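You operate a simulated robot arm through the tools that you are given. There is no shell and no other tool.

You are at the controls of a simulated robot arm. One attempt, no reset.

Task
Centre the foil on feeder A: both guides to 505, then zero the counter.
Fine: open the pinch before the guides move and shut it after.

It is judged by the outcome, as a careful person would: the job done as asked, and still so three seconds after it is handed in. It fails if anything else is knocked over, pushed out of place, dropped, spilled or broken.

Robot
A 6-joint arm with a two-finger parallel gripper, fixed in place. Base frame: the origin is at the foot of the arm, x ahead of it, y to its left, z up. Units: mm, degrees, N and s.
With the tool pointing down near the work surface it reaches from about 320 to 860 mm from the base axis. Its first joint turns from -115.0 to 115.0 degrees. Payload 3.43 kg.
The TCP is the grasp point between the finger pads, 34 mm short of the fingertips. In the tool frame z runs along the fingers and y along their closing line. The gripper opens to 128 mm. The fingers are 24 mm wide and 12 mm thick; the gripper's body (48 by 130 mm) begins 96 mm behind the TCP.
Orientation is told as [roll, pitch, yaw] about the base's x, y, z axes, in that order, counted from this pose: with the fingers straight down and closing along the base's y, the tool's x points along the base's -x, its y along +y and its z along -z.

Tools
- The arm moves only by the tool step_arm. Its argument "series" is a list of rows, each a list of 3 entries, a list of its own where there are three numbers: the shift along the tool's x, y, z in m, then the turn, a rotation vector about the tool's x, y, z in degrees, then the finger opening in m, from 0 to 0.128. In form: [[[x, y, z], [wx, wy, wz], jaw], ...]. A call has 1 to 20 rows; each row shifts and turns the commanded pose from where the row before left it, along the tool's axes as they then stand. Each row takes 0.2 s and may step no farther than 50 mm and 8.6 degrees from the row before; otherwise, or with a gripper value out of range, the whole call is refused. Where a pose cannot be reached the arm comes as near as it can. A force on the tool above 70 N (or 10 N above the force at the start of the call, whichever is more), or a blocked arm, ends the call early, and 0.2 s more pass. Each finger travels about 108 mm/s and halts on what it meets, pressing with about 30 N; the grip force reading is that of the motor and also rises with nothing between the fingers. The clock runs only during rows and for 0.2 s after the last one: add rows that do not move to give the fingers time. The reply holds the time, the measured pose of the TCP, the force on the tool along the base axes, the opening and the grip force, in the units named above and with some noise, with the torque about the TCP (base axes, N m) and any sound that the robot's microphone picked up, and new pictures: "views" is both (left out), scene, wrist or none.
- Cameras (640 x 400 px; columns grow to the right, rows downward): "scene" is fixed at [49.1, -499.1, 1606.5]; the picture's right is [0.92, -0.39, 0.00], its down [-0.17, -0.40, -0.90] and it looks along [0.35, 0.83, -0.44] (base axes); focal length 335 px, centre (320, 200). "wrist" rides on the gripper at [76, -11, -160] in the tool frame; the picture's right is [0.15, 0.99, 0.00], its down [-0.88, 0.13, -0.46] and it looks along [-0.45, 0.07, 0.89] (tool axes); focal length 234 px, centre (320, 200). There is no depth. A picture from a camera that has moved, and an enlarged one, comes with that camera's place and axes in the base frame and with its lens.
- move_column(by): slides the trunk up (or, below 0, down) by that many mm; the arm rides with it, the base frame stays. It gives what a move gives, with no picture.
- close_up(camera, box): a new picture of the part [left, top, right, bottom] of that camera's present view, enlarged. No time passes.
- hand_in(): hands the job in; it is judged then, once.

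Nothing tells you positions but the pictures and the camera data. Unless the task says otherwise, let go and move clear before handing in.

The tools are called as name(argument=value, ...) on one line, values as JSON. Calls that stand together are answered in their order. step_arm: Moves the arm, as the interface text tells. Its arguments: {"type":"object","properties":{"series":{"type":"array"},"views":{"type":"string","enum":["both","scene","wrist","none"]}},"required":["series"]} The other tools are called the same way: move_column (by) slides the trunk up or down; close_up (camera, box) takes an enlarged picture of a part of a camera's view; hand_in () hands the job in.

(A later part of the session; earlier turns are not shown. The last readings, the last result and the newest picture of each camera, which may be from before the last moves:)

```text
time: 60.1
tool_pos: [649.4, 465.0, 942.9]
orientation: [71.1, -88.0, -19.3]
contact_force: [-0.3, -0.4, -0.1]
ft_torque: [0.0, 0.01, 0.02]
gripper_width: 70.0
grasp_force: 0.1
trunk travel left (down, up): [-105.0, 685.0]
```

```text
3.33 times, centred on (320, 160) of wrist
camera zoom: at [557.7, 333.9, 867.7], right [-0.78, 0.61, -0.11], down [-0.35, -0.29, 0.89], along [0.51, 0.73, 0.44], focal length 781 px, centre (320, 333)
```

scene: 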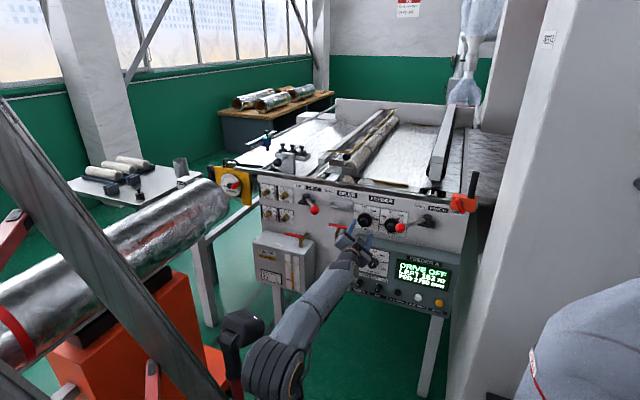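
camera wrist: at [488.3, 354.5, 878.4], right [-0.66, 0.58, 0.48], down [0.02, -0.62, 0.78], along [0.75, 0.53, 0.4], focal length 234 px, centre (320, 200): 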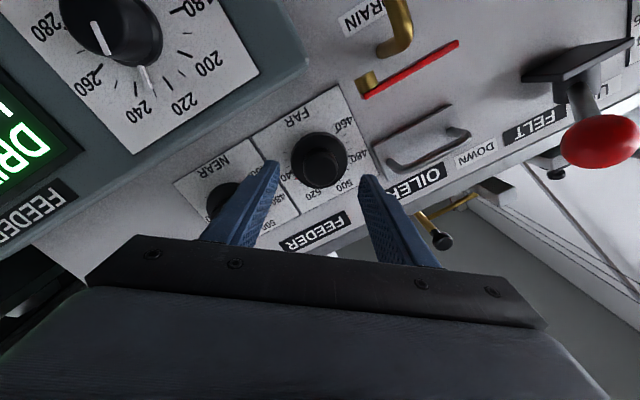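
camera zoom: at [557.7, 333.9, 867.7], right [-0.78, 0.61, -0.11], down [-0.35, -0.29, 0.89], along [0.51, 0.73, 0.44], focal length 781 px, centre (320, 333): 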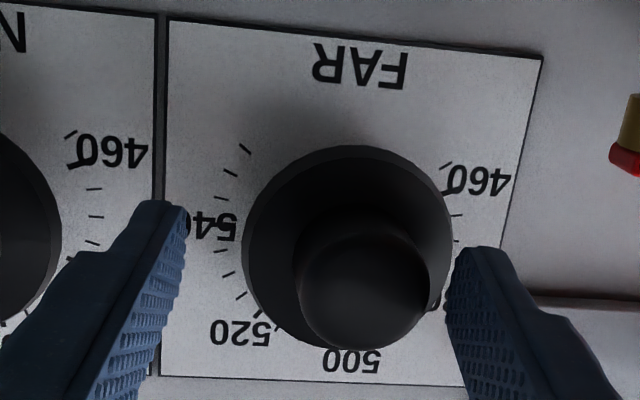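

The dial overshot to about 501 as the loaded fingers let go. I'll re-centre on the knob and bring it back clockwise, keeping the side load near zero before releasing this time.

step_arm(series=[[[0.001, 0.006, 0], [0, 0, 0], 0.07], [[0, 0.005, 0], [0, 0, 0], 0.07], [[0, 0, 0], [0, 0, 0], 0.07]], views="none")

close_up(camera="wrist", box=[240, 100, 400, 220])

```text
time: 60.9
tool_pos: [640.0, 473.0, 941.7]
orientation: [70.2, -87.9, -18.4]
contact_force: [-1.7, 0.5, -1.0]
ft_torque: [0.01, 0.0, -0.02]
gripper_width: 69.9
grasp_force: 0.1
trunk travel left (down, up): [-105.0, 685.0]
```

```text
3.33 times, centred on (320, 160) of wrist
camera zoom: at [548.8, 340.3, 866.9], right [-0.78, 0.61, -0.11], down [-0.35, -0.29, 0.89], along [0.51, 0.74, 0.44], focal length 781 px, centre (320, 333)
```

zoom: 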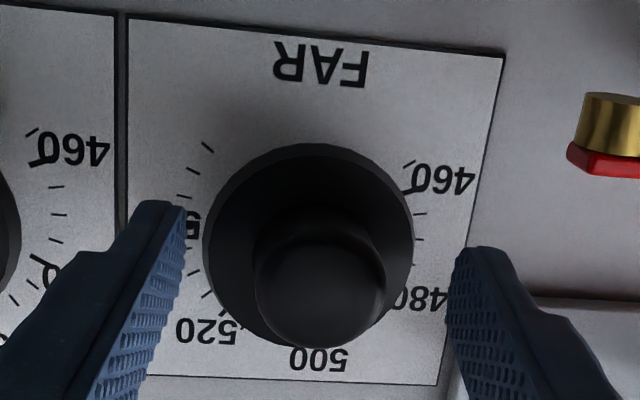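

step_arm(series=[[[0, 0, 0], [0, 0, 0], 0.045], [[0, 0, 0], [0, 0, 0], 0.01], [[0, 0, 0], [0, 0, 0], 0.005], [[0, 0, 0], [0, 0, 0], 0.005]], views="none")

close_up(camera="scene", box=[350, 200, 390, 225])

```text
time: 61.9
tool_pos: [639.7, 473.1, 940.5]
orientation: [70.1, -88.1, -18.5]
contact_force: [-3.3, 1.3, -1.1]
ft_torque: [-0.06, -0.02, -0.59]
gripper_width: 33.8
grasp_force: 45.0
trunk travel left (down, up): [-105.0, 685.0]
```

```text
16.00 times, centred on (370, 212) of scene
camera zoom: at [49.1, -499.1, 1606.5], right [0.92, -0.39, 0.0], down [-0.17, -0.4, -0.9], along [0.35, 0.83, -0.44], focal length 5357 px, centre (-480, 0)
```

zoom: 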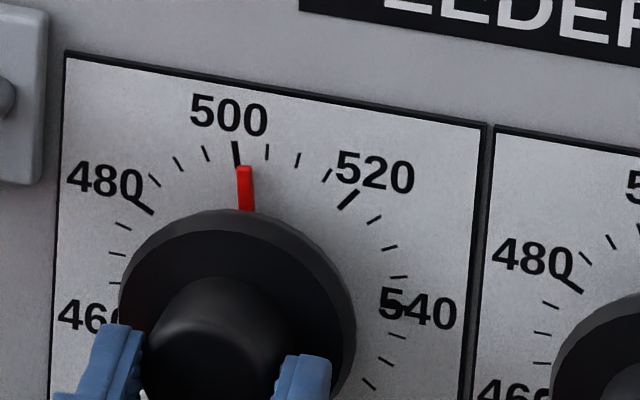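

A clean grip with the pointer near 501. I'll turn about 8° clockwise.

step_arm(series=[[[0, 0, 0], [0, 0, 4], 0.005], [[0, 0, 0], [0, 0, 4], 0.005], [[0, 0, 0], [0, 0, 0], 0.005]], views="none")

close_up(camera="scene", box=[350, 200, 390, 225])

```text
time: 62.7
tool_pos: [637.8, 472.2, 940.8]
orientation: [85.6, -79.9, -33.9]
contact_force: [-26.2, -6.9, -10.1]
ft_torque: [-0.07, 0.0, 0.07]
gripper_width: 34.1
grasp_force: 44.8
trunk travel left (down, up): [-105.0, 685.0]
```

```text
16.00 times, centred on (370, 212) of scene
camera zoom: at [49.1, -499.1, 1606.5], right [0.92, -0.39, 0.0], down [-0.17, -0.4, -0.9], along [0.35, 0.83, -0.44], focal length 5357 px, centre (-480, 0)
```

zoom: 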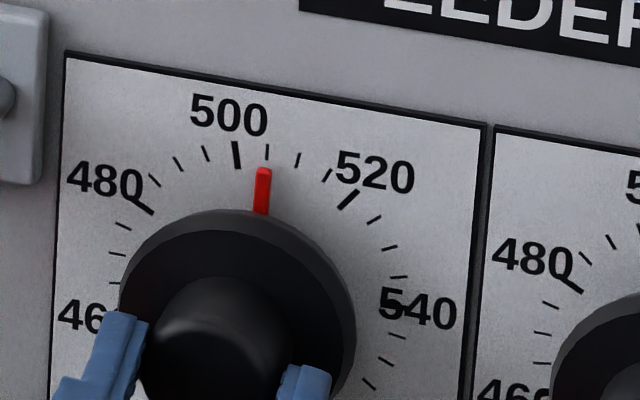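

FAR reads 505 (about 505 allowing for parallax). I'll bleed off the residual side load before letting go.

step_arm(series=[[[0.0005, 0.0005, -0.001], [0, 0, 0], 0.005], [[0, 0, -0.001], [0, 0, 0], 0.005], [[0, 0, 0], [0, 0, 0], 0.005]], views="none")

close_up(camera="scene", box=[350, 200, 390, 225])

```text
time: 63.5
tool_pos: [639.4, 472.6, 941.9]
orientation: [86.2, -80.2, -34.4]
contact_force: [5.9, 38.3, 1.9]
ft_torque: [-0.3, 0.17, -0.19]
gripper_width: 34.2
grasp_force: 45.1
trunk travel left (down, up): [-105.0, 685.0]
```

```text
16.00 times, centred on (370, 212) of scene
camera zoom: at [49.1, -499.1, 1606.5], right [0.92, -0.39, 0.0], down [-0.17, -0.4, -0.9], along [0.35, 0.83, -0.44], focal length 5357 px, centre (-480, 0)
```

zoom: 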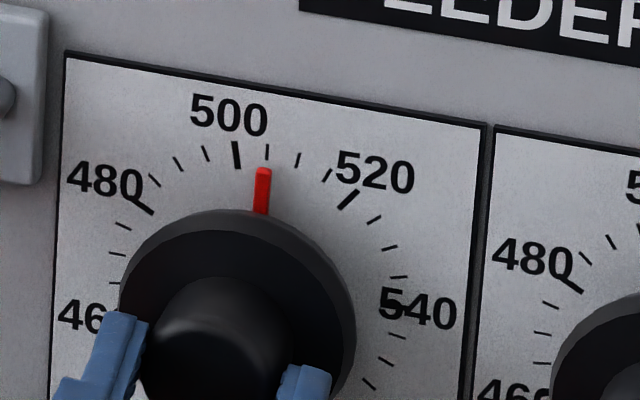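

step_arm(series=[[[0, 0.001, 0.001], [0, 0, 0], 0.005], [[0, 0, 0], [0, 0, 0], 0.005]], views="none")

```text
time: 64.1
tool_pos: [639.5, 472.3, 941.3]
orientation: [86.0, -80.1, -34.3]
contact_force: [1.7, 23.7, 0.1]
ft_torque: [0.46, -0.61, -0.4]
gripper_width: 33.6
grasp_force: 45.2
trunk travel left (down, up): [-105.0, 685.0]
```

step_arm(series=[[[0, 0.001, 0.0007], [0, 0, 0], 0.005], [[0, 0, 0], [0, 0, 0], 0.005]], views="none")

```text
time: 64.7
tool_pos: [639.8, 472.7, 940.7]
orientation: [85.9, -80.1, -34.5]
contact_force: [7.3, 1.1, 6.1]
ft_torque: [-0.32, 0.35, -1.1]
gripper_width: 33.7
grasp_force: 45.2
trunk travel left (down, up): [-105.0, 685.0]
```

The load is nearly zero. I'll open the fingers gently and check that the dial holds.

step_arm(series=[[[0, 0, 0], [0, 0, 0], 0.03], [[0, 0, 0], [0, 0, 0], 0.05], [[0, 0, 0], [0, 0, 0], 0.07], [[0, 0, 0], [0, 0, 0], 0.07]], views="none")

close_up(camera="scene", box=[350, 200, 390, 225])

```text
time: 65.7
tool_pos: [638.2, 473.0, 941.5]
orientation: [85.9, -80.0, -34.3]
contact_force: [0.5, -0.2, 0.1]
ft_torque: [0.04, -0.01, 0.0]
gripper_width: 70.0
grasp_force: 0.0
trunk travel left (down, up): [-105.0, 685.0]
```

```text
16.00 times, centred on (370, 212) of scene
camera zoom: at [49.1, -499.1, 1606.5], right [0.92, -0.39, 0.0], down [-0.17, -0.4, -0.9], along [0.35, 0.83, -0.44], focal length 5357 px, centre (-480, 0)
```

zoom: 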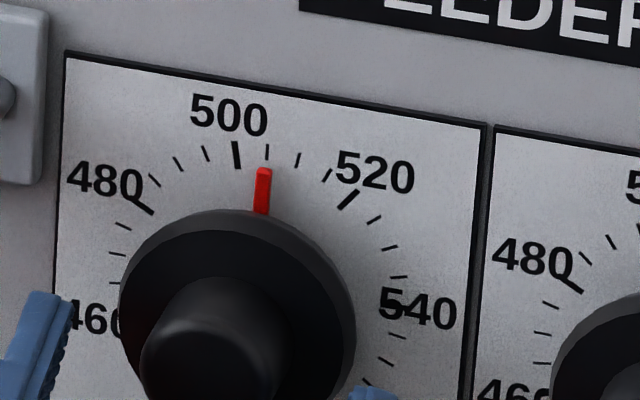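

FAR holds at 505 (the pointer is vertical, which computes to 505). Now I'll back out, square the tool up again, and move across to the NEAR knob.

step_arm(series=[[[0, 0, -0.025], [0, 0, 0], 0.07], [[0, 0, -0.02], [0, 0, 0], 0.07], [[0, 0, 0], [5.9, -1.04, 0], 0.07], [[-0.006, -0.0341, 0], [0, 0, 0], 0.07], [[-0.006, -0.0341, 0], [0, 0, 0], 0.07], [[-0.006, -0.0341, 0], [0, 0, 0], 0.07], [[0, 0, 0], [0, 0, 7], 0.07], [[0, 0, 0], [0, 0, 7], 0.07], [[0, 0, 0], [0, 0, 8], 0.07], [[0, 0, 0], [0, 0, 0], 0.07]])

close_up(camera="wrist", box=[220, 80, 420, 220])

close_up(camera="scene", box=[350, 195, 430, 255])

```text
time: 67.9
tool_pos: [688.6, 368.1, 940.9]
orientation: [88.6, -58.0, -40.2]
contact_force: [0.0, -1.4, -0.5]
ft_torque: [0.0, -0.01, 0.0]
gripper_width: 69.9
grasp_force: 0.0
out of reach, approached as far as the arm can: row 3
trunk travel left (down, up): [-105.0, 685.0]
camera wrist: at [560.7, 267.9, 872.5], right [-0.69, 0.61, 0.4], down [-0.03, -0.57, 0.82], along [0.73, 0.55, 0.41], focal length 234 px, centre (320, 200)
```

scene: 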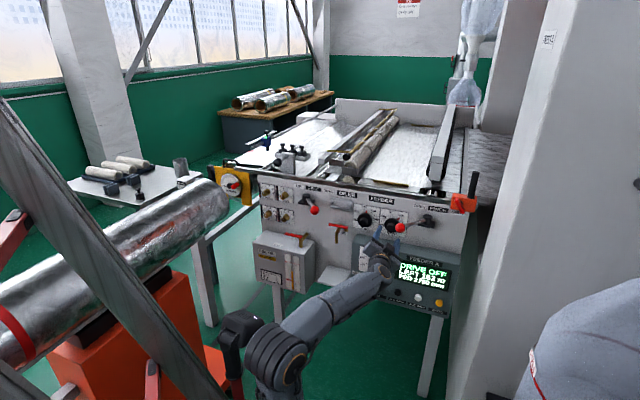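
wrist: 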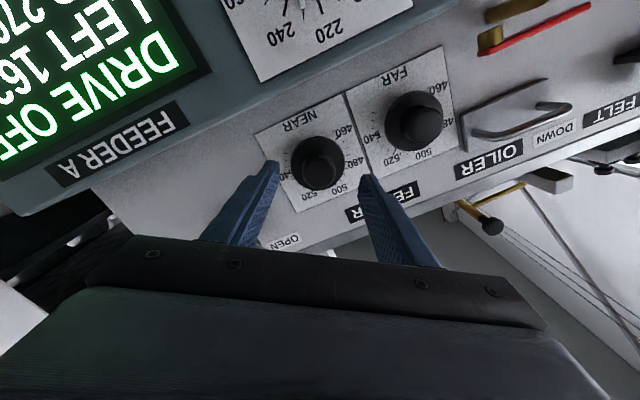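

```text
2.86 times, centred on (320, 150) of wrist
camera zoom: at [560.7, 267.9, 872.5], right [-0.69, 0.61, 0.4], down [-0.03, -0.57, 0.82], along [0.73, 0.55, 0.41], focal length 669 px, centre (320, 343)
```

zoom: 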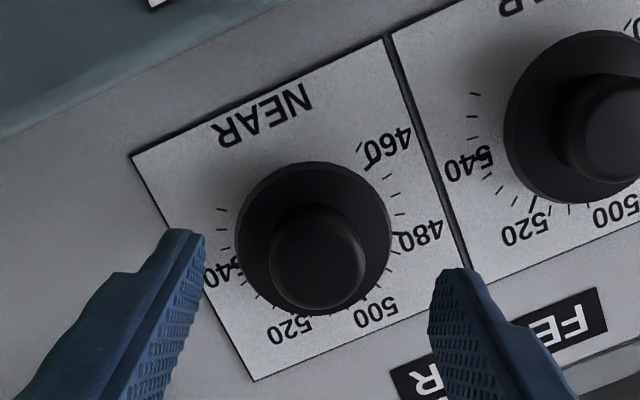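

```text
6.67 times, centred on (390, 225) of scene
camera zoom: at [49.1, -499.1, 1606.5], right [0.92, -0.39, 0.0], down [-0.17, -0.4, -0.9], along [0.35, 0.83, -0.44], focal length 2232 px, centre (-147, 33)
```

zoom: 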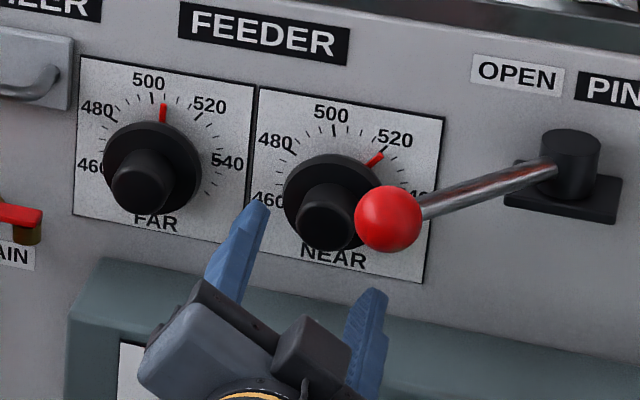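

step_arm(series=[[[0, 0, 0], [3.8, -2.4, 0], 0.07], [[-0.0015, 0.003, 0.01], [0, 0, 0], 0.07], [[0, 0, 0.015], [0, 0, 0], 0.07], [[0, 0, 0], [0, 0, 0], 0.07]], views="none")

close_up(camera="wrist", box=[220, 80, 420, 220])

close_up(camera="scene", box=[350, 195, 430, 255])

```text
time: 68.9
tool_pos: [704.3, 387.2, 943.5]
orientation: [88.7, -58.2, -44.7]
contact_force: [-0.7, 0.3, -0.2]
ft_torque: [-0.04, -0.01, -0.04]
gripper_width: 70.2
grasp_force: 0.1
trunk travel left (down, up): [-105.0, 685.0]
```

```text
2.86 times, centred on (320, 150) of wrist
camera zoom: at [570.5, 298.0, 875.6], right [-0.64, 0.66, 0.4], down [-0.07, -0.56, 0.82], along [0.77, 0.49, 0.41], focal length 669 px, centre (320, 343)
```

zoom: 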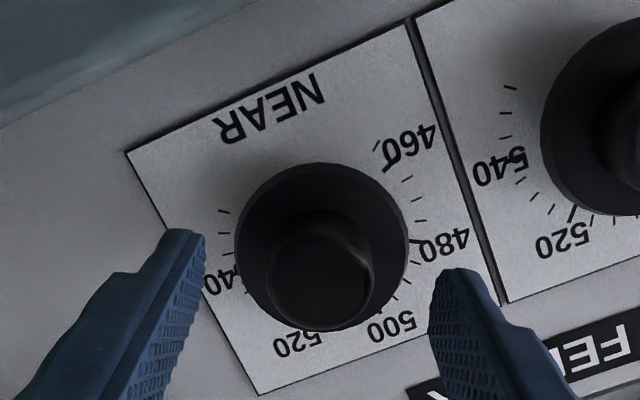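

```text
6.67 times, centred on (390, 225) of scene
camera zoom: at [49.1, -499.1, 1606.5], right [0.92, -0.39, 0.0], down [-0.17, -0.4, -0.9], along [0.35, 0.83, -0.44], focal length 2232 px, centre (-147, 33)
```

zoom: 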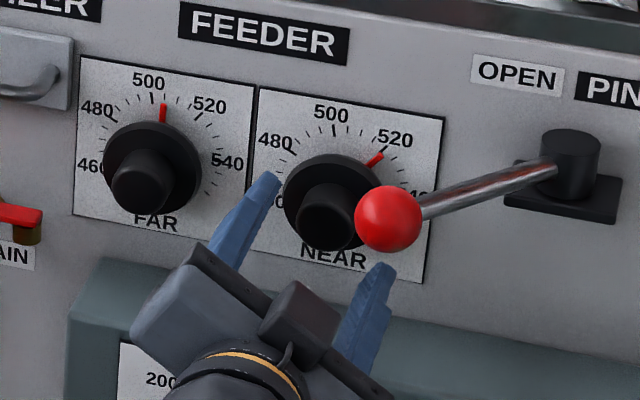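

The alignment on NEAR is spot on. I'll advance over the cap and grip.

step_arm(series=[[[0, 0, 0.01], [0, 0, 0], 0.07], [[0, 0, 0.009], [0, 0, 0], 0.07], [[0, 0, 0], [0, 0, 0], 0.07], [[0, 0, 0], [0, 0, 0], 0.045], [[0, 0, 0], [0, 0, 0], 0.01], [[0, 0, 0], [0, 0, 0], 0.005], [[0, 0, 0], [0, 0, 0], 0.005]], views="none")

close_up(camera="wrist", box=[220, 80, 420, 220])

close_up(camera="scene", box=[375, 203, 415, 228])

```text
time: 70.5
tool_pos: [717.1, 401.1, 943.5]
orientation: [88.5, -58.0, -44.7]
contact_force: [7.4, -4.1, -1.6]
ft_torque: [-0.04, 0.03, -0.28]
gripper_width: 33.3
grasp_force: 45.1
trunk travel left (down, up): [-105.0, 685.0]
```

```text
2.86 times, centred on (320, 150) of wrist
camera zoom: at [583.5, 311.9, 875.7], right [-0.64, 0.66, 0.4], down [-0.07, -0.56, 0.82], along [0.77, 0.49, 0.41], focal length 669 px, centre (320, 343)
```

zoom: 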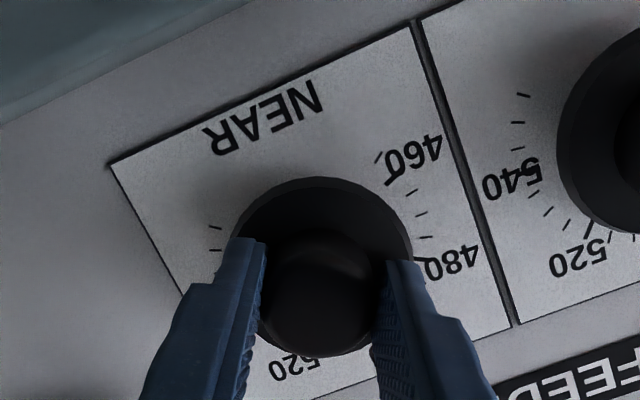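

```text
16.00 times, centred on (395, 216) of scene
camera zoom: at [49.1, -499.1, 1606.5], right [0.92, -0.39, 0.0], down [-0.17, -0.4, -0.9], along [0.35, 0.83, -0.44], focal length 5357 px, centre (-880, -48)
```

zoom: 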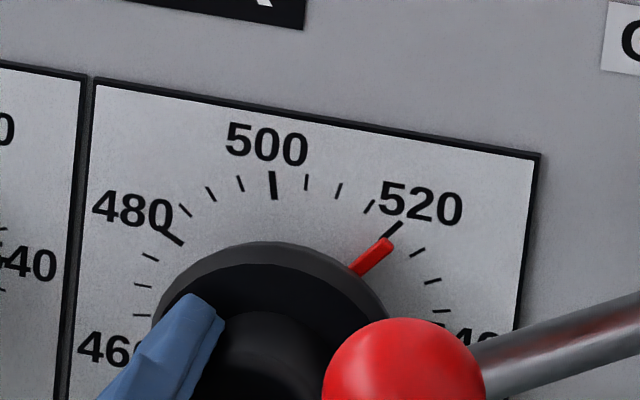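

Gripped with almost no load; the pointer is at about 520. I'll turn anticlockwise in stages.

step_arm(series=[[[0, 0, 0], [0, 0, -6], 0.005], [[0, 0, 0], [0, 0, -6], 0.005], [[0, 0, 0], [0, 0, -6], 0.005], [[0, 0, 0], [0, 0, 0], 0.005]], views="none")

close_up(camera="scene", box=[375, 203, 415, 228])

```text
time: 71.5
tool_pos: [719.5, 402.2, 944.3]
orientation: [86.8, -76.2, -42.7]
contact_force: [13.6, 0.6, -4.8]
ft_torque: [-0.11, 0.13, -0.24]
gripper_width: 33.0
grasp_force: 44.7
trunk travel left (down, up): [-105.0, 685.0]
```

```text
16.00 times, centred on (395, 216) of scene
camera zoom: at [49.1, -499.1, 1606.5], right [0.92, -0.39, 0.0], down [-0.17, -0.4, -0.9], along [0.35, 0.83, -0.44], focal length 5357 px, centre (-880, -48)
```

zoom: 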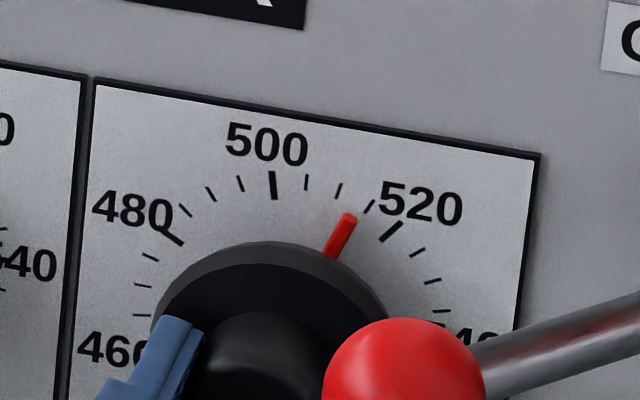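

step_arm(series=[[[0, -0.0007, 0], [0, 0, -6], 0.005], [[0, 0, 0], [0, 0, -6], 0.005], [[0, 0, 0], [0, 0, -5], 0.005], [[0, 0, 0], [0, 0, 0], 0.005]], views="none")

close_up(camera="scene", box=[375, 203, 415, 228])

```text
time: 72.5
tool_pos: [719.1, 400.4, 944.3]
orientation: [-77.0, -86.7, 121.4]
contact_force: [1.8, 0.7, -10.0]
ft_torque: [0.06, -0.09, 0.12]
gripper_width: 33.0
grasp_force: 44.2
trunk travel left (down, up): [-105.0, 685.0]
```

```text
16.00 times, centred on (395, 216) of scene
camera zoom: at [49.1, -499.1, 1606.5], right [0.92, -0.39, 0.0], down [-0.17, -0.4, -0.9], along [0.35, 0.83, -0.44], focal length 5357 px, centre (-880, -48)
```

zoom: 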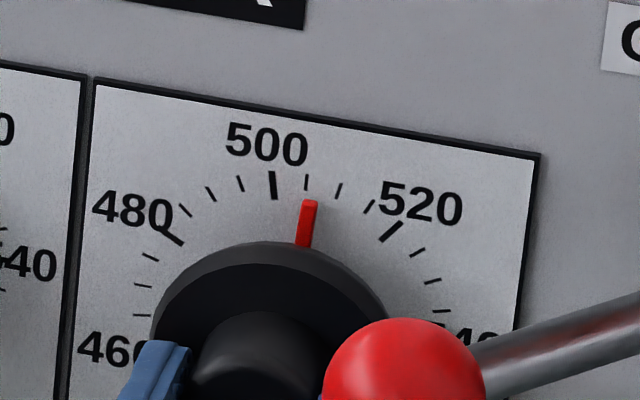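

NEAR is at about 506. A slight further turn.

step_arm(series=[[[0.0005, 0, 0], [0, 0, -2.5], 0.005], [[0, 0, 0], [0, 0, 0], 0.005]], views="none")

close_up(camera="scene", box=[375, 203, 415, 228])

```text
time: 73.1
tool_pos: [718.5, 399.6, 944.3]
orientation: [-83.2, -84.3, 127.5]
contact_force: [-2.3, -6.8, -7.0]
ft_torque: [-0.61, 0.61, -0.28]
gripper_width: 33.1
grasp_force: 45.1
trunk travel left (down, up): [-105.0, 685.0]
```

```text
16.00 times, centred on (395, 216) of scene
camera zoom: at [49.1, -499.1, 1606.5], right [0.92, -0.39, 0.0], down [-0.17, -0.4, -0.9], along [0.35, 0.83, -0.44], focal length 5357 px, centre (-880, -48)
```

zoom: 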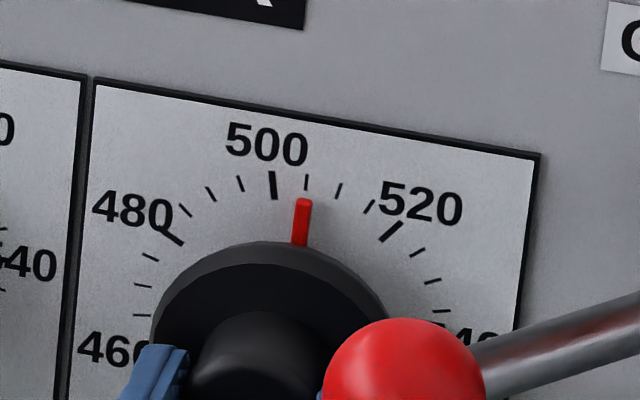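

NEAR is at 505 with light load. Releasing.

step_arm(series=[[[0.0003, 0, 0], [0, 0, 0], 0.02], [[0, 0, 0], [0, 0, 0], 0.04], [[0, 0, 0], [0, 0, 0], 0.07], [[0, 0, 0], [0, 0, 0], 0.07]], views="none")

close_up(camera="scene", box=[375, 203, 415, 228])

close_up(camera="scene", box=[340, 190, 440, 265])

```text
time: 74.1
tool_pos: [719.3, 401.5, 944.6]
orientation: [-83.5, -84.3, 127.6]
contact_force: [1.0, -0.3, 0.5]
ft_torque: [0.01, 0.02, -0.01]
gripper_width: 70.3
grasp_force: 0.1
trunk travel left (down, up): [-105.0, 685.0]
```

```text
16.00 times, centred on (395, 216) of scene
camera zoom: at [49.1, -499.1, 1606.5], right [0.92, -0.39, 0.0], down [-0.17, -0.4, -0.9], along [0.35, 0.83, -0.44], focal length 5357 px, centre (-880, -48)
```

zoom: 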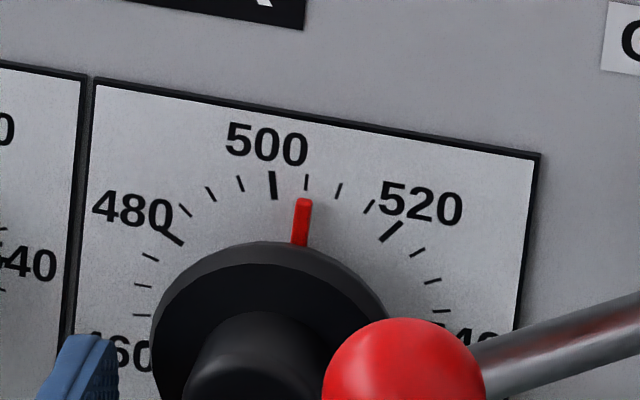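

```text
5.33 times, centred on (390, 228) of scene
camera zoom: at [49.1, -499.1, 1606.5], right [0.92, -0.39, 0.0], down [-0.17, -0.4, -0.9], along [0.35, 0.83, -0.44], focal length 1786 px, centre (-53, 53)
```

zoom: 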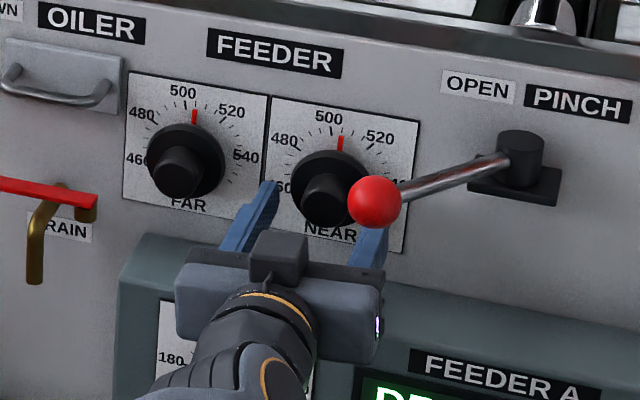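

Both guides read 505. I'll back straight out, drop below the pinch ball, and raise the trunk again ready to shut the pinch.

step_arm(series=[[[0, 0, -0.03], [0, 0, 0], 0.07], [[0, 0, -0.03], [0, 0, 0], 0.07], [[0, 0, -0.03], [0, 0, 0], 0.07], [[0, 0, 0], [0, 0, 6], 0.07], [[0.035, 0, 0], [0, 0, 0], 0.07], [[0.035, 0, -0.01], [0, 0, 0], 0.07], [[0.03, 0, -0.01], [0, 0, 0], 0.07], [[0, 0, -0.02], [0, 0, 0], 0.07], [[0, 0, 0], [0, 0, 0], 0.07]])

```text
time: 76.1
tool_pos: [634.0, 319.4, 841.7]
orientation: [27.5, -89.3, 16.9]
contact_force: [0.2, -1.0, -0.3]
ft_torque: [0.04, -0.02, 0.0]
gripper_width: 70.1
grasp_force: 0.1
out of reach, approached as far as the arm can: row 8
trunk travel left (down, up): [-105.0, 685.0]
camera wrist: at [528.8, 199.1, 767.2], right [-0.69, 0.71, -0.14], down [-0.41, -0.22, 0.89], along [0.6, 0.67, 0.44], focal length 234 px, centre (320, 200)
```

scene: 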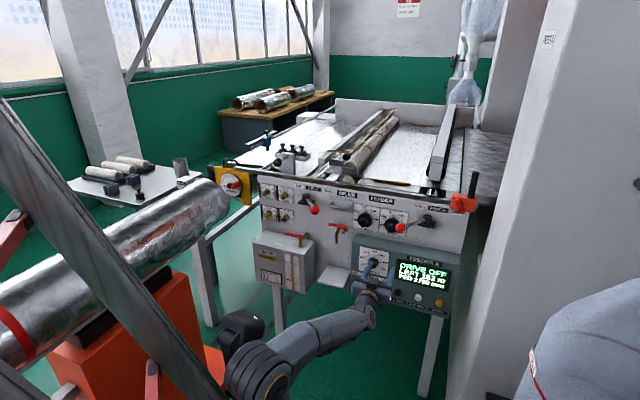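
wrist: 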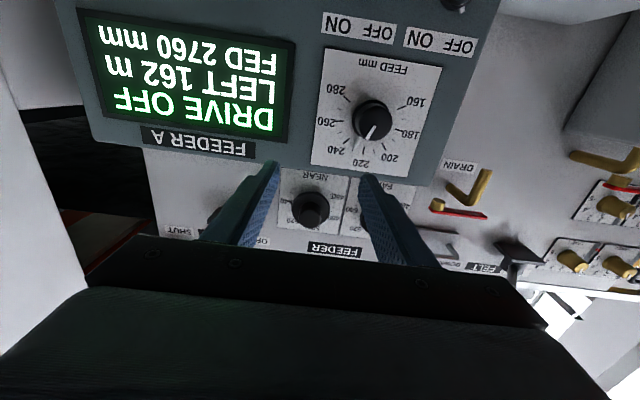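

I'll close the fingers so they clear the pinch ball sideways, then raise the trunk.

step_arm(series=[[[0, 0, 0], [0, 0, 0], 0.02], [[0, 0, -0.005], [0, 0, 0], 0.01], [[0, 0, 0], [0, 0, 0], 0.01]], views="none")

move_column(by=150)

step_arm(series=[[[0, 0, 0], [0, 0, 0], 0.01]])

```text
time: 76.9
tool_pos: [634.6, 316.9, 840.1]
orientation: [28.1, -89.3, 16.0]
contact_force: [-0.3, -0.5, -0.1]
ft_torque: [0.01, -0.01, 0.02]
gripper_width: 10.2
grasp_force: 0.1
out of reach, approached as far as the arm can: row 2
trunk travel left (down, up): [-105.0, 685.0]
```

```text
time: 78.7
tool_pos: [635.1, 315.6, 991.2]
orientation: [27.4, -89.1, 16.9]
contact_force: [-0.2, -0.4, -0.1]
ft_torque: [0.0, -0.01, -0.03]
gripper_width: 9.9
grasp_force: 0.1
trunk travel left (down, up): [-255.0, 535.0]
```

```text
time: 79.1
tool_pos: [634.2, 316.3, 992.0]
orientation: [27.1, -89.3, 17.1]
contact_force: [0.5, 0.5, 1.2]
ft_torque: [0.02, 0.03, -0.02]
gripper_width: 10.0
grasp_force: 0.0
trunk travel left (down, up): [-255.0, 535.0]
camera wrist: at [529.0, 196.7, 917.6], right [-0.69, 0.71, -0.14], down [-0.41, -0.22, 0.89], along [0.6, 0.67, 0.44], focal length 234 px, centre (320, 200)
```

scene: 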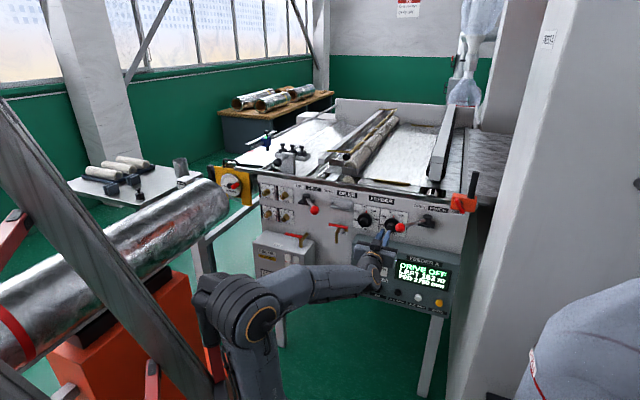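
wrist: 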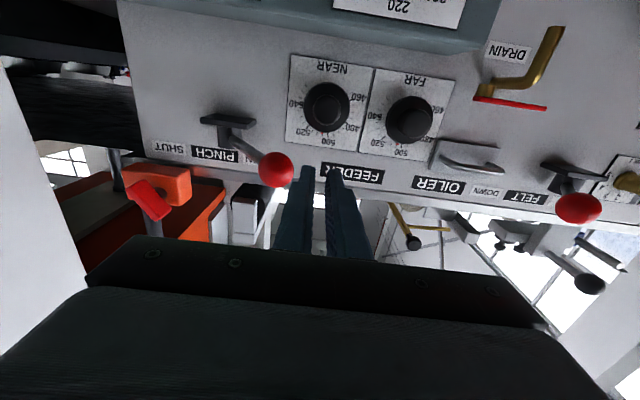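

The closed fingers sit just left of the ball at lever height. I'll go in alongside it and then push right towards SHUT.

step_arm(series=[[[-0.008, 0.004, 0], [0, 0, 0], 0.0], [[0, 0, 0.03], [0, 0, 0], 0.0], [[0, 0, 0.03], [0, 0, 0], 0.0], [[0, 0, 0.025], [0, 0, 0], 0.0], [[0, 0, 0], [0, 0, 0], 0.0]], views="wrist")

close_up(camera="scene", box=[350, 180, 500, 280])

```text
time: 80.3
tool_pos: [692.9, 379.1, 997.7]
orientation: [26.3, -89.4, 17.9]
contact_force: [0.1, 0.3, 0.4]
ft_torque: [-0.02, 0.01, 0.02]
gripper_width: 0.1
grasp_force: 30.0
trunk travel left (down, up): [-255.0, 535.0]
camera wrist: at [587.3, 260.0, 923.3], right [-0.69, 0.71, -0.14], down [-0.41, -0.22, 0.89], along [0.6, 0.67, 0.44], focal length 234 px, centre (320, 200)
```

wrist: 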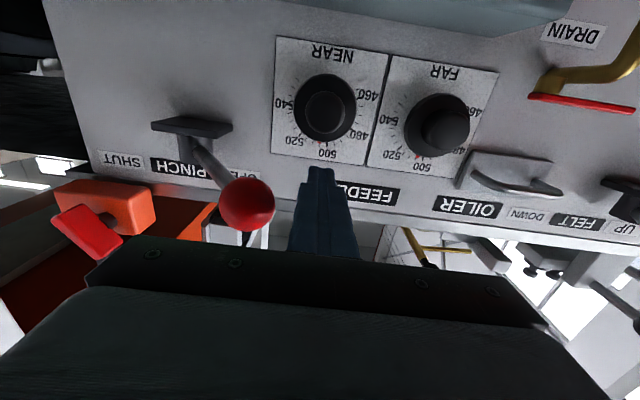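

```text
4.00 times, centred on (425, 230) of scene
camera zoom: at [49.1, -499.1, 1606.5], right [0.92, -0.39, 0.0], down [-0.17, -0.4, -0.9], along [0.35, 0.83, -0.44], focal length 1339 px, centre (-100, 80)
```

zoom: 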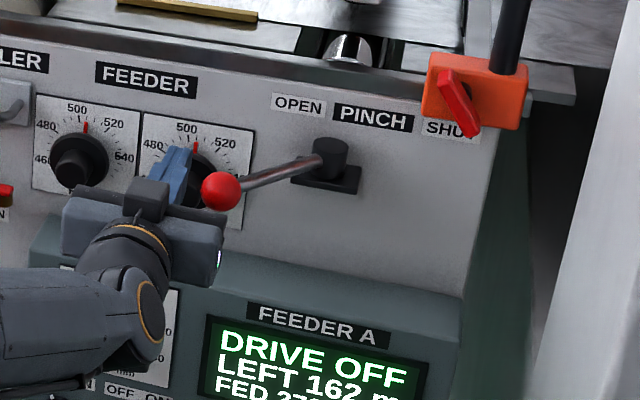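

step_arm(series=[[[0, -0.012, 0], [0, 0, 0], 0.0], [[0, -0.012, 0], [0, 0, 0], 0.0], [[0, -0.012, 0], [0, 0, 0], 0.0], [[0, -0.012, 0], [0, 0, 0], 0.0], [[0, -0.012, 0], [0, 0, 0], 0.0]], views="none")

close_up(camera="scene", box=[350, 180, 500, 280])

```text
time: 81.5
tool_pos: [736.1, 335.0, 997.6]
orientation: [26.2, -89.3, 18.0]
contact_force: [-1.5, 0.4, 0.2]
ft_torque: [0.0, -0.03, 0.01]
gripper_width: 0.0
grasp_force: 30.0
trunk travel left (down, up): [-255.0, 535.0]
```

```text
4.00 times, centred on (425, 230) of scene
camera zoom: at [49.1, -499.1, 1606.5], right [0.92, -0.39, 0.0], down [-0.17, -0.4, -0.9], along [0.35, 0.83, -0.44], focal length 1339 px, centre (-100, 80)
```

zoom: 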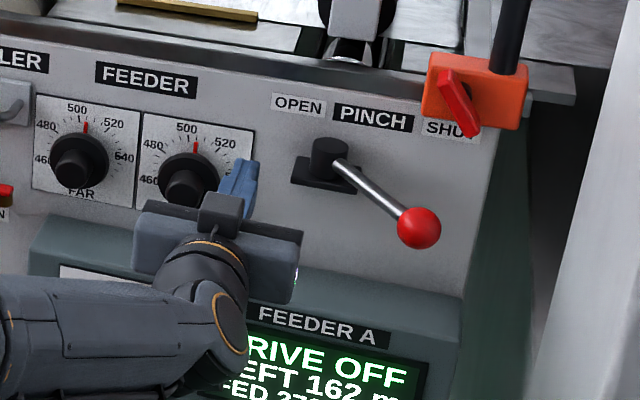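

The pinch has snapped back to its original SHUT position, and both dials still read 505. Now I'll retreat and go down towards the ZERO button.

step_arm(series=[[[0, 0.005, -0.03], [0, 0, 0], 0.0], [[0, 0, -0.03], [0, 0, 0], 0.0], [[0, 0, -0.03], [0, 0, 0], 0.0], [[0, 0, -0.03], [0, 0, 0], 0.0], [[0.043, -0.023, 0], [0, 0, 0], 0.0], [[0.043, -0.023, 0], [0, 0, 0], 0.0], [[0.043, -0.023, 0], [0, 0, 0], 0.0], [[0.043, -0.023, 0], [0, 0, 0], 0.0], [[0.043, -0.023, 0], [0, 0, 0], 0.0], [[0.043, -0.023, 0], [0, 0, 0], 0.0], [[0.043, -0.023, 0], [0, 0, 0], 0.0], [[0, 0, 0], [0, 0, 0], 0.0]])

close_up(camera="scene", box=[340, 180, 500, 320])

close_up(camera="wrist", box=[200, 50, 440, 200])

```text
time: 84.1
tool_pos: [752.6, 140.7, 697.2]
orientation: [26.2, -89.3, 18.1]
contact_force: [-0.1, -0.8, 0.5]
ft_torque: [-0.02, -0.01, 0.01]
gripper_width: 0.0
grasp_force: 29.8
trunk travel left (down, up): [-255.0, 535.0]
camera wrist: at [646.3, 20.6, 622.7], right [-0.69, 0.71, -0.14], down [-0.41, -0.22, 0.89], along [0.6, 0.67, 0.44], focal length 234 px, centre (320, 200)
```

scene: 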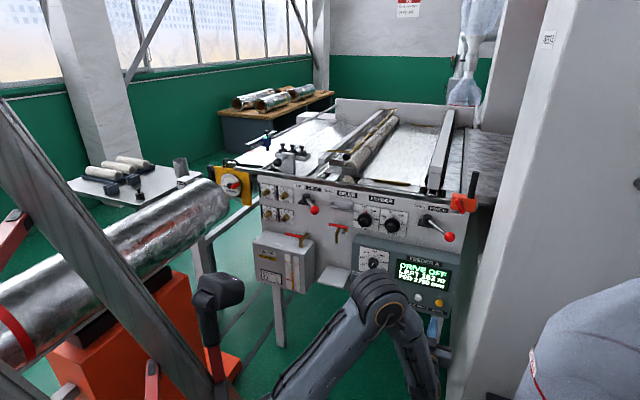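
wrist: 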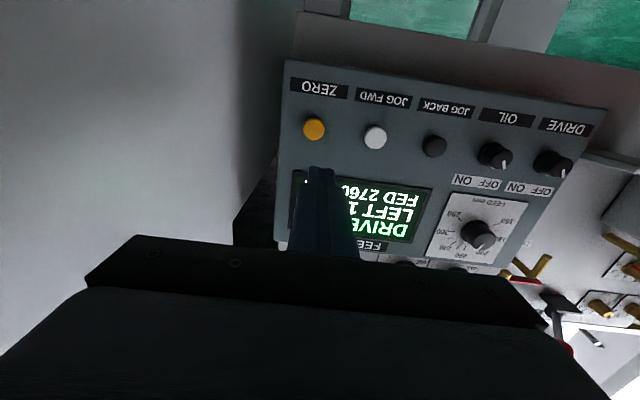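

```text
2.86 times, centred on (420, 250) of scene
camera zoom: at [49.1, -499.1, 1606.5], right [0.92, -0.39, 0.0], down [-0.17, -0.4, -0.9], along [0.35, 0.83, -0.44], focal length 957 px, centre (34, 57)
```

zoom: 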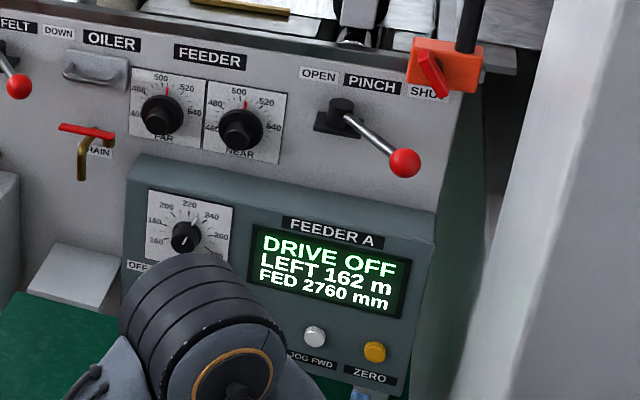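

```text
2.67 times, centred on (320, 125) of wrist
camera zoom: at [646.3, 20.6, 622.7], right [-0.69, 0.71, -0.14], down [-0.41, -0.22, 0.89], along [0.6, 0.67, 0.44], focal length 624 px, centre (320, 400)
```

zoom: 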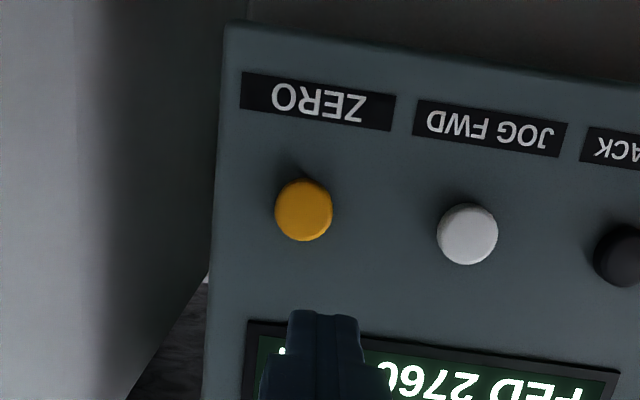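

ZERO is near (864, 232, 673), clear of JOG FWD. I'll align the closed fingertips on it and approach.

step_arm(series=[[[0.0243, -0.0118, 0], [0, 0, 0], 0.0], [[0, 0, 0.03], [0, 0, 0], 0.0], [[0, 0, 0.03], [0, 0, 0], 0.0], [[0, 0, 0.02], [0, 0, 0], 0.0], [[0, 0, 0], [0, 0, 0], 0.0]])

close_up(camera="wrist", box=[220, 80, 420, 220])

close_up(camera="scene", box=[380, 250, 480, 325])

```text
time: 85.3
tool_pos: [819.0, 183.9, 673.4]
orientation: [28.3, -89.4, 15.9]
contact_force: [0.1, -0.3, 0.3]
ft_torque: [0.01, 0.0, 0.01]
gripper_width: 0.0
grasp_force: 29.8
trunk travel left (down, up): [-255.0, 535.0]
camera wrist: at [713.8, 65.0, 600.0], right [-0.69, 0.71, -0.14], down [-0.41, -0.22, 0.89], along [0.6, 0.67, 0.44], focal length 234 px, centre (320, 200)
```

scene: 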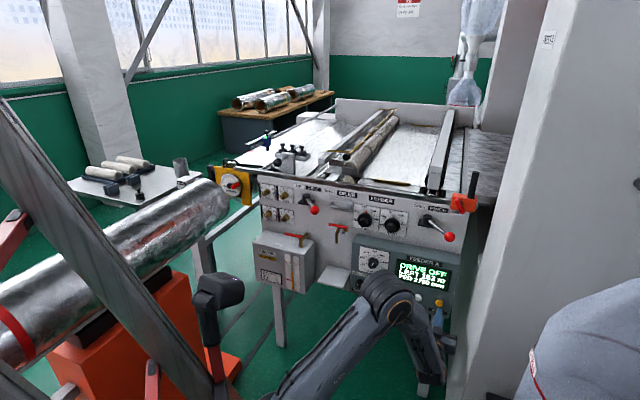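
wrist: 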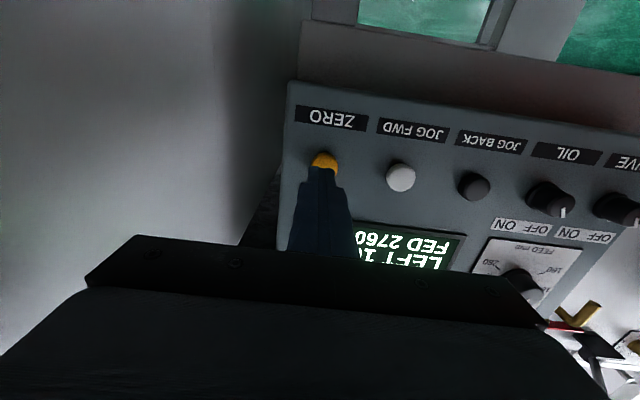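

```text
2.86 times, centred on (320, 150) of wrist
camera zoom: at [713.8, 65.0, 600.0], right [-0.69, 0.71, -0.14], down [-0.41, -0.22, 0.89], along [0.6, 0.67, 0.44], focal length 669 px, centre (320, 343)
```

zoom: 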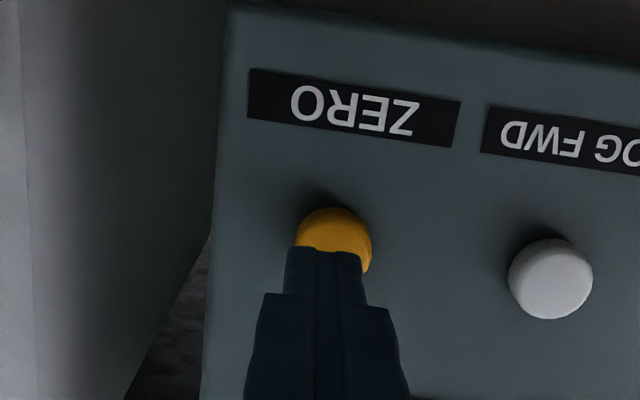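

```text
5.33 times, centred on (430, 288) of scene
camera zoom: at [49.1, -499.1, 1606.5], right [0.92, -0.39, 0.0], down [-0.17, -0.4, -0.9], along [0.35, 0.83, -0.44], focal length 1786 px, centre (-267, -267)
```

zoom: 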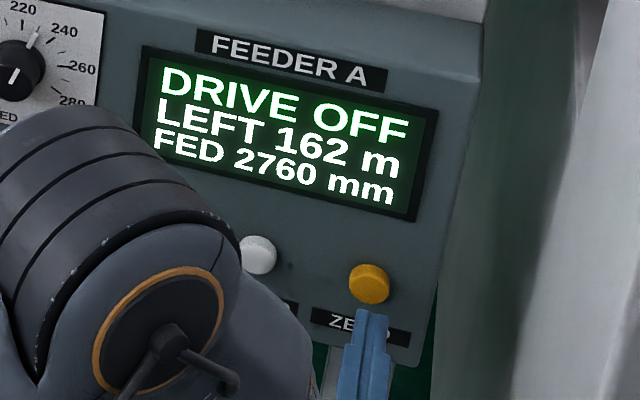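

step_arm(series=[[[0, 0.004, 0], [0, 0, 0], 0.0], [[0, 0, 0.013], [0, 0, 0], 0.0], [[0, 0, 0.012], [0, 0, 0], 0.0], [[0, 0, 0], [0, 0, 0], 0.0]], views="none")

close_up(camera="wrist", box=[220, 80, 420, 220])

close_up(camera="scene", box=[380, 250, 480, 325])

```text
time: 86.3
tool_pos: [834.2, 206.6, 671.7]
orientation: [27.1, -89.4, 17.1]
contact_force: [-0.1, 0.5, -0.7]
ft_torque: [0.05, 0.01, -0.01]
gripper_width: 0.0
grasp_force: 29.9
trunk travel left (down, up): [-255.0, 535.0]
```

```text
2.86 times, centred on (320, 150) of wrist
camera zoom: at [729.3, 86.3, 597.9], right [-0.69, 0.71, -0.14], down [-0.41, -0.22, 0.89], along [0.6, 0.67, 0.44], focal length 669 px, centre (320, 343)
```

zoom: 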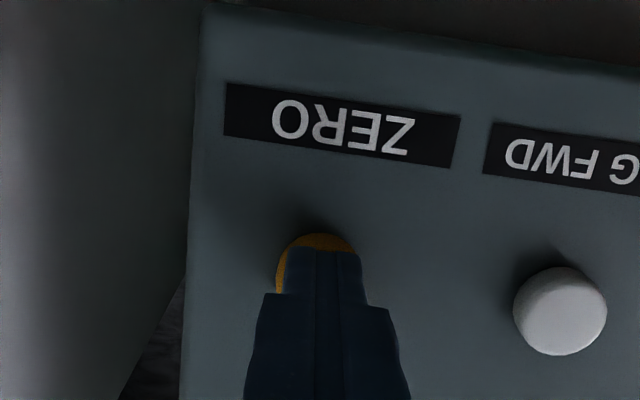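

```text
5.33 times, centred on (430, 288) of scene
camera zoom: at [49.1, -499.1, 1606.5], right [0.92, -0.39, 0.0], down [-0.17, -0.4, -0.9], along [0.35, 0.83, -0.44], focal length 1786 px, centre (-267, -267)
```

zoom: 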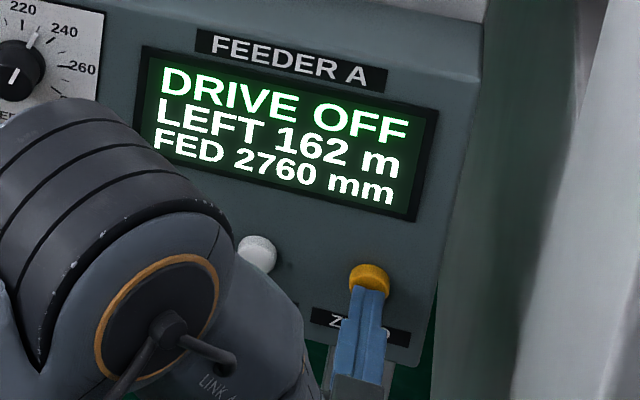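

Well centred, a few millimetres away from the button. I'll press in small steps.

step_arm(series=[[[0, 0, 0.003], [0, 0, 0], 0.0], [[0, 0, 0.003], [0, 0, 0], 0.0], [[0, 0, 0.003], [0, 0, 0], 0.0], [[0, 0, 0], [0, 0, 0], 0.0]], views="none")

close_up(camera="scene", box=[380, 250, 480, 325])

```text
time: 87.3
tool_pos: [840.6, 210.5, 673.0]
orientation: [28.1, -89.2, 16.0]
contact_force: [-27.8, -22.8, 1.0]
ft_torque: [-0.25, -0.43, 0.18]
gripper_width: 0.0
grasp_force: 29.9
trunk travel left (down, up): [-255.0, 535.0]
heard: click
```

```text
5.33 times, centred on (430, 288) of scene
camera zoom: at [49.1, -499.1, 1606.5], right [0.92, -0.39, 0.0], down [-0.17, -0.4, -0.9], along [0.35, 0.83, -0.44], focal length 1786 px, centre (-267, -267)
```

zoom: 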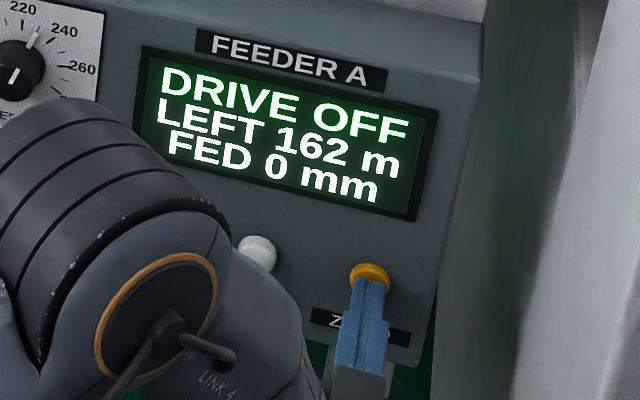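

There was a click, and the counter now shows FED 0 mm. I'll back straight off, well clear, and check everything.

step_arm(series=[[[0, 0, -0.02], [0, 0, 0], 0.0], [[0, 0, -0.03], [0, 0, 0], 0.0], [[0, 0, -0.03], [0, 0, 0], 0.0], [[0, 0, -0.04], [0, 0, 0], 0.0], [[0, 0, -0.04], [0, 0, 0], 0.0], [[0, 0, 0], [0, 0, 0], 0.0], [[0, 0, 0], [0, 0, 0], 0.0]])

close_up(camera="scene", box=[340, 180, 500, 320])

close_up(camera="scene", box=[350, 200, 390, 225])

close_up(camera="scene", box=[375, 203, 415, 228])

close_up(camera="scene", box=[240, 70, 500, 232])

```text
time: 88.9
tool_pos: [726.2, 102.2, 673.2]
orientation: [26.8, -89.4, 17.5]
contact_force: [-0.2, 0.6, -0.7]
ft_torque: [-0.01, 0.02, 0.02]
gripper_width: 0.1
grasp_force: 29.7
trunk travel left (down, up): [-255.0, 535.0]
camera wrist: at [619.6, -18.1, 599.8], right [-0.69, 0.71, -0.14], down [-0.41, -0.22, 0.89], along [0.6, 0.67, 0.44], focal length 234 px, centre (320, 200)
```

scene: 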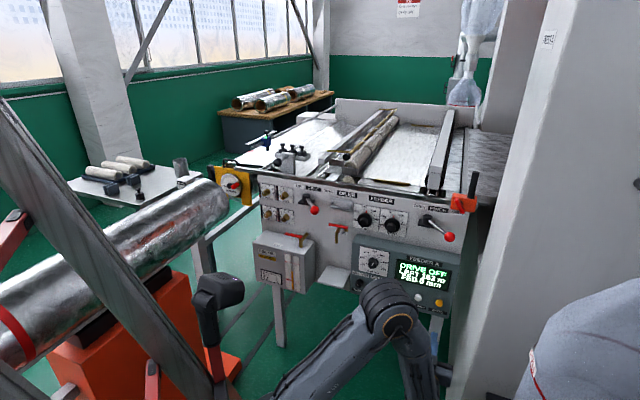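
wrist: 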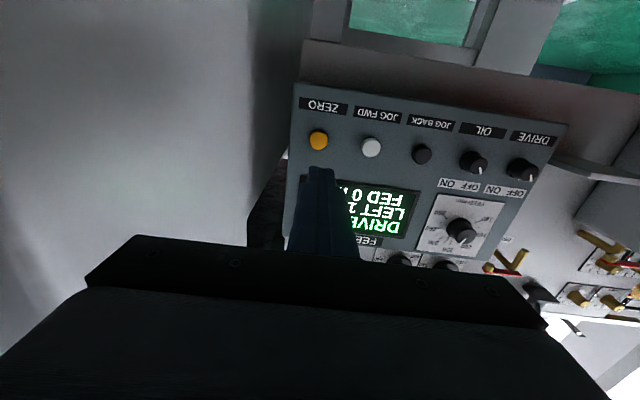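

```text
2.86 times, centred on (420, 250) of scene
camera zoom: at [49.1, -499.1, 1606.5], right [0.92, -0.39, 0.0], down [-0.17, -0.4, -0.9], along [0.35, 0.83, -0.44], focal length 957 px, centre (34, 57)
```

zoom: 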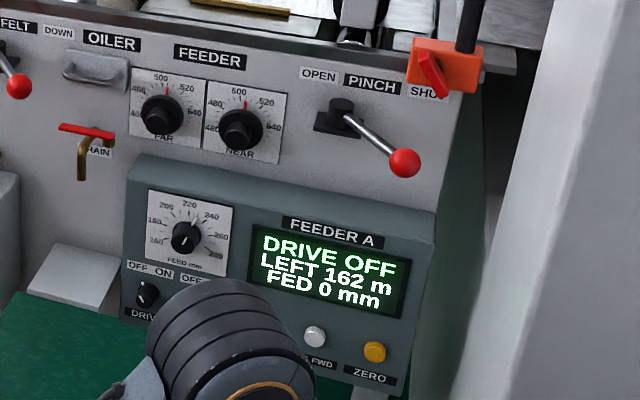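

```text
16.00 times, centred on (370, 212) of scene
camera zoom: at [49.1, -499.1, 1606.5], right [0.92, -0.39, 0.0], down [-0.17, -0.4, -0.9], along [0.35, 0.83, -0.44], focal length 5357 px, centre (-480, 0)
```

zoom: 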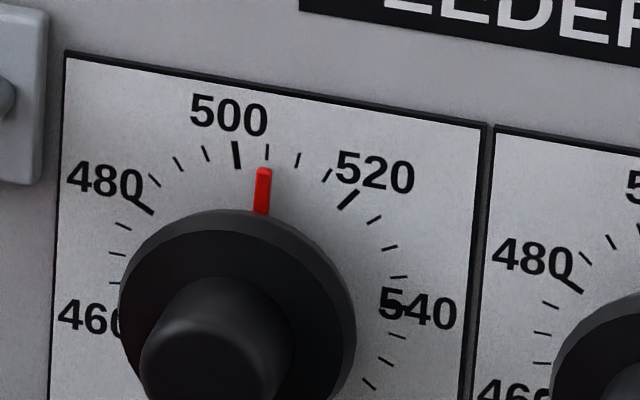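

```text
16.00 times, centred on (395, 216) of scene
camera zoom: at [49.1, -499.1, 1606.5], right [0.92, -0.39, 0.0], down [-0.17, -0.4, -0.9], along [0.35, 0.83, -0.44], focal length 5357 px, centre (-880, -48)
```

zoom: 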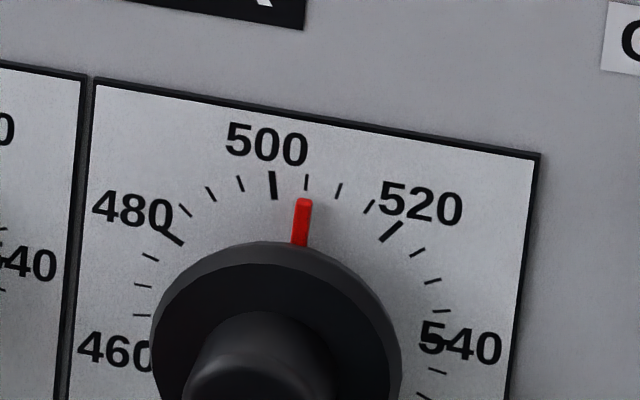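

```text
2.46 times, centred on (370, 151) of scene
camera zoom: at [49.1, -499.1, 1606.5], right [0.92, -0.39, 0.0], down [-0.17, -0.4, -0.9], along [0.35, 0.83, -0.44], focal length 824 px, centre (197, 321)
```

zoom: 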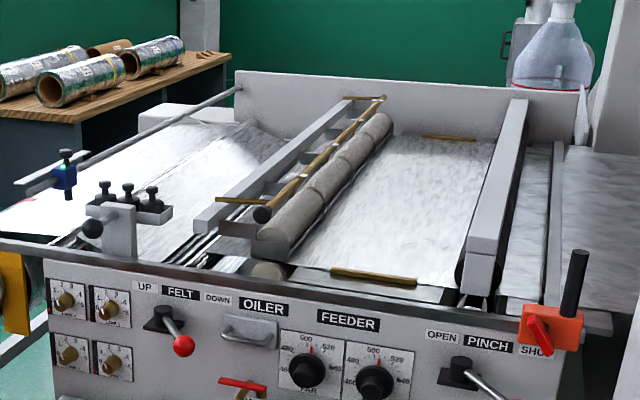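

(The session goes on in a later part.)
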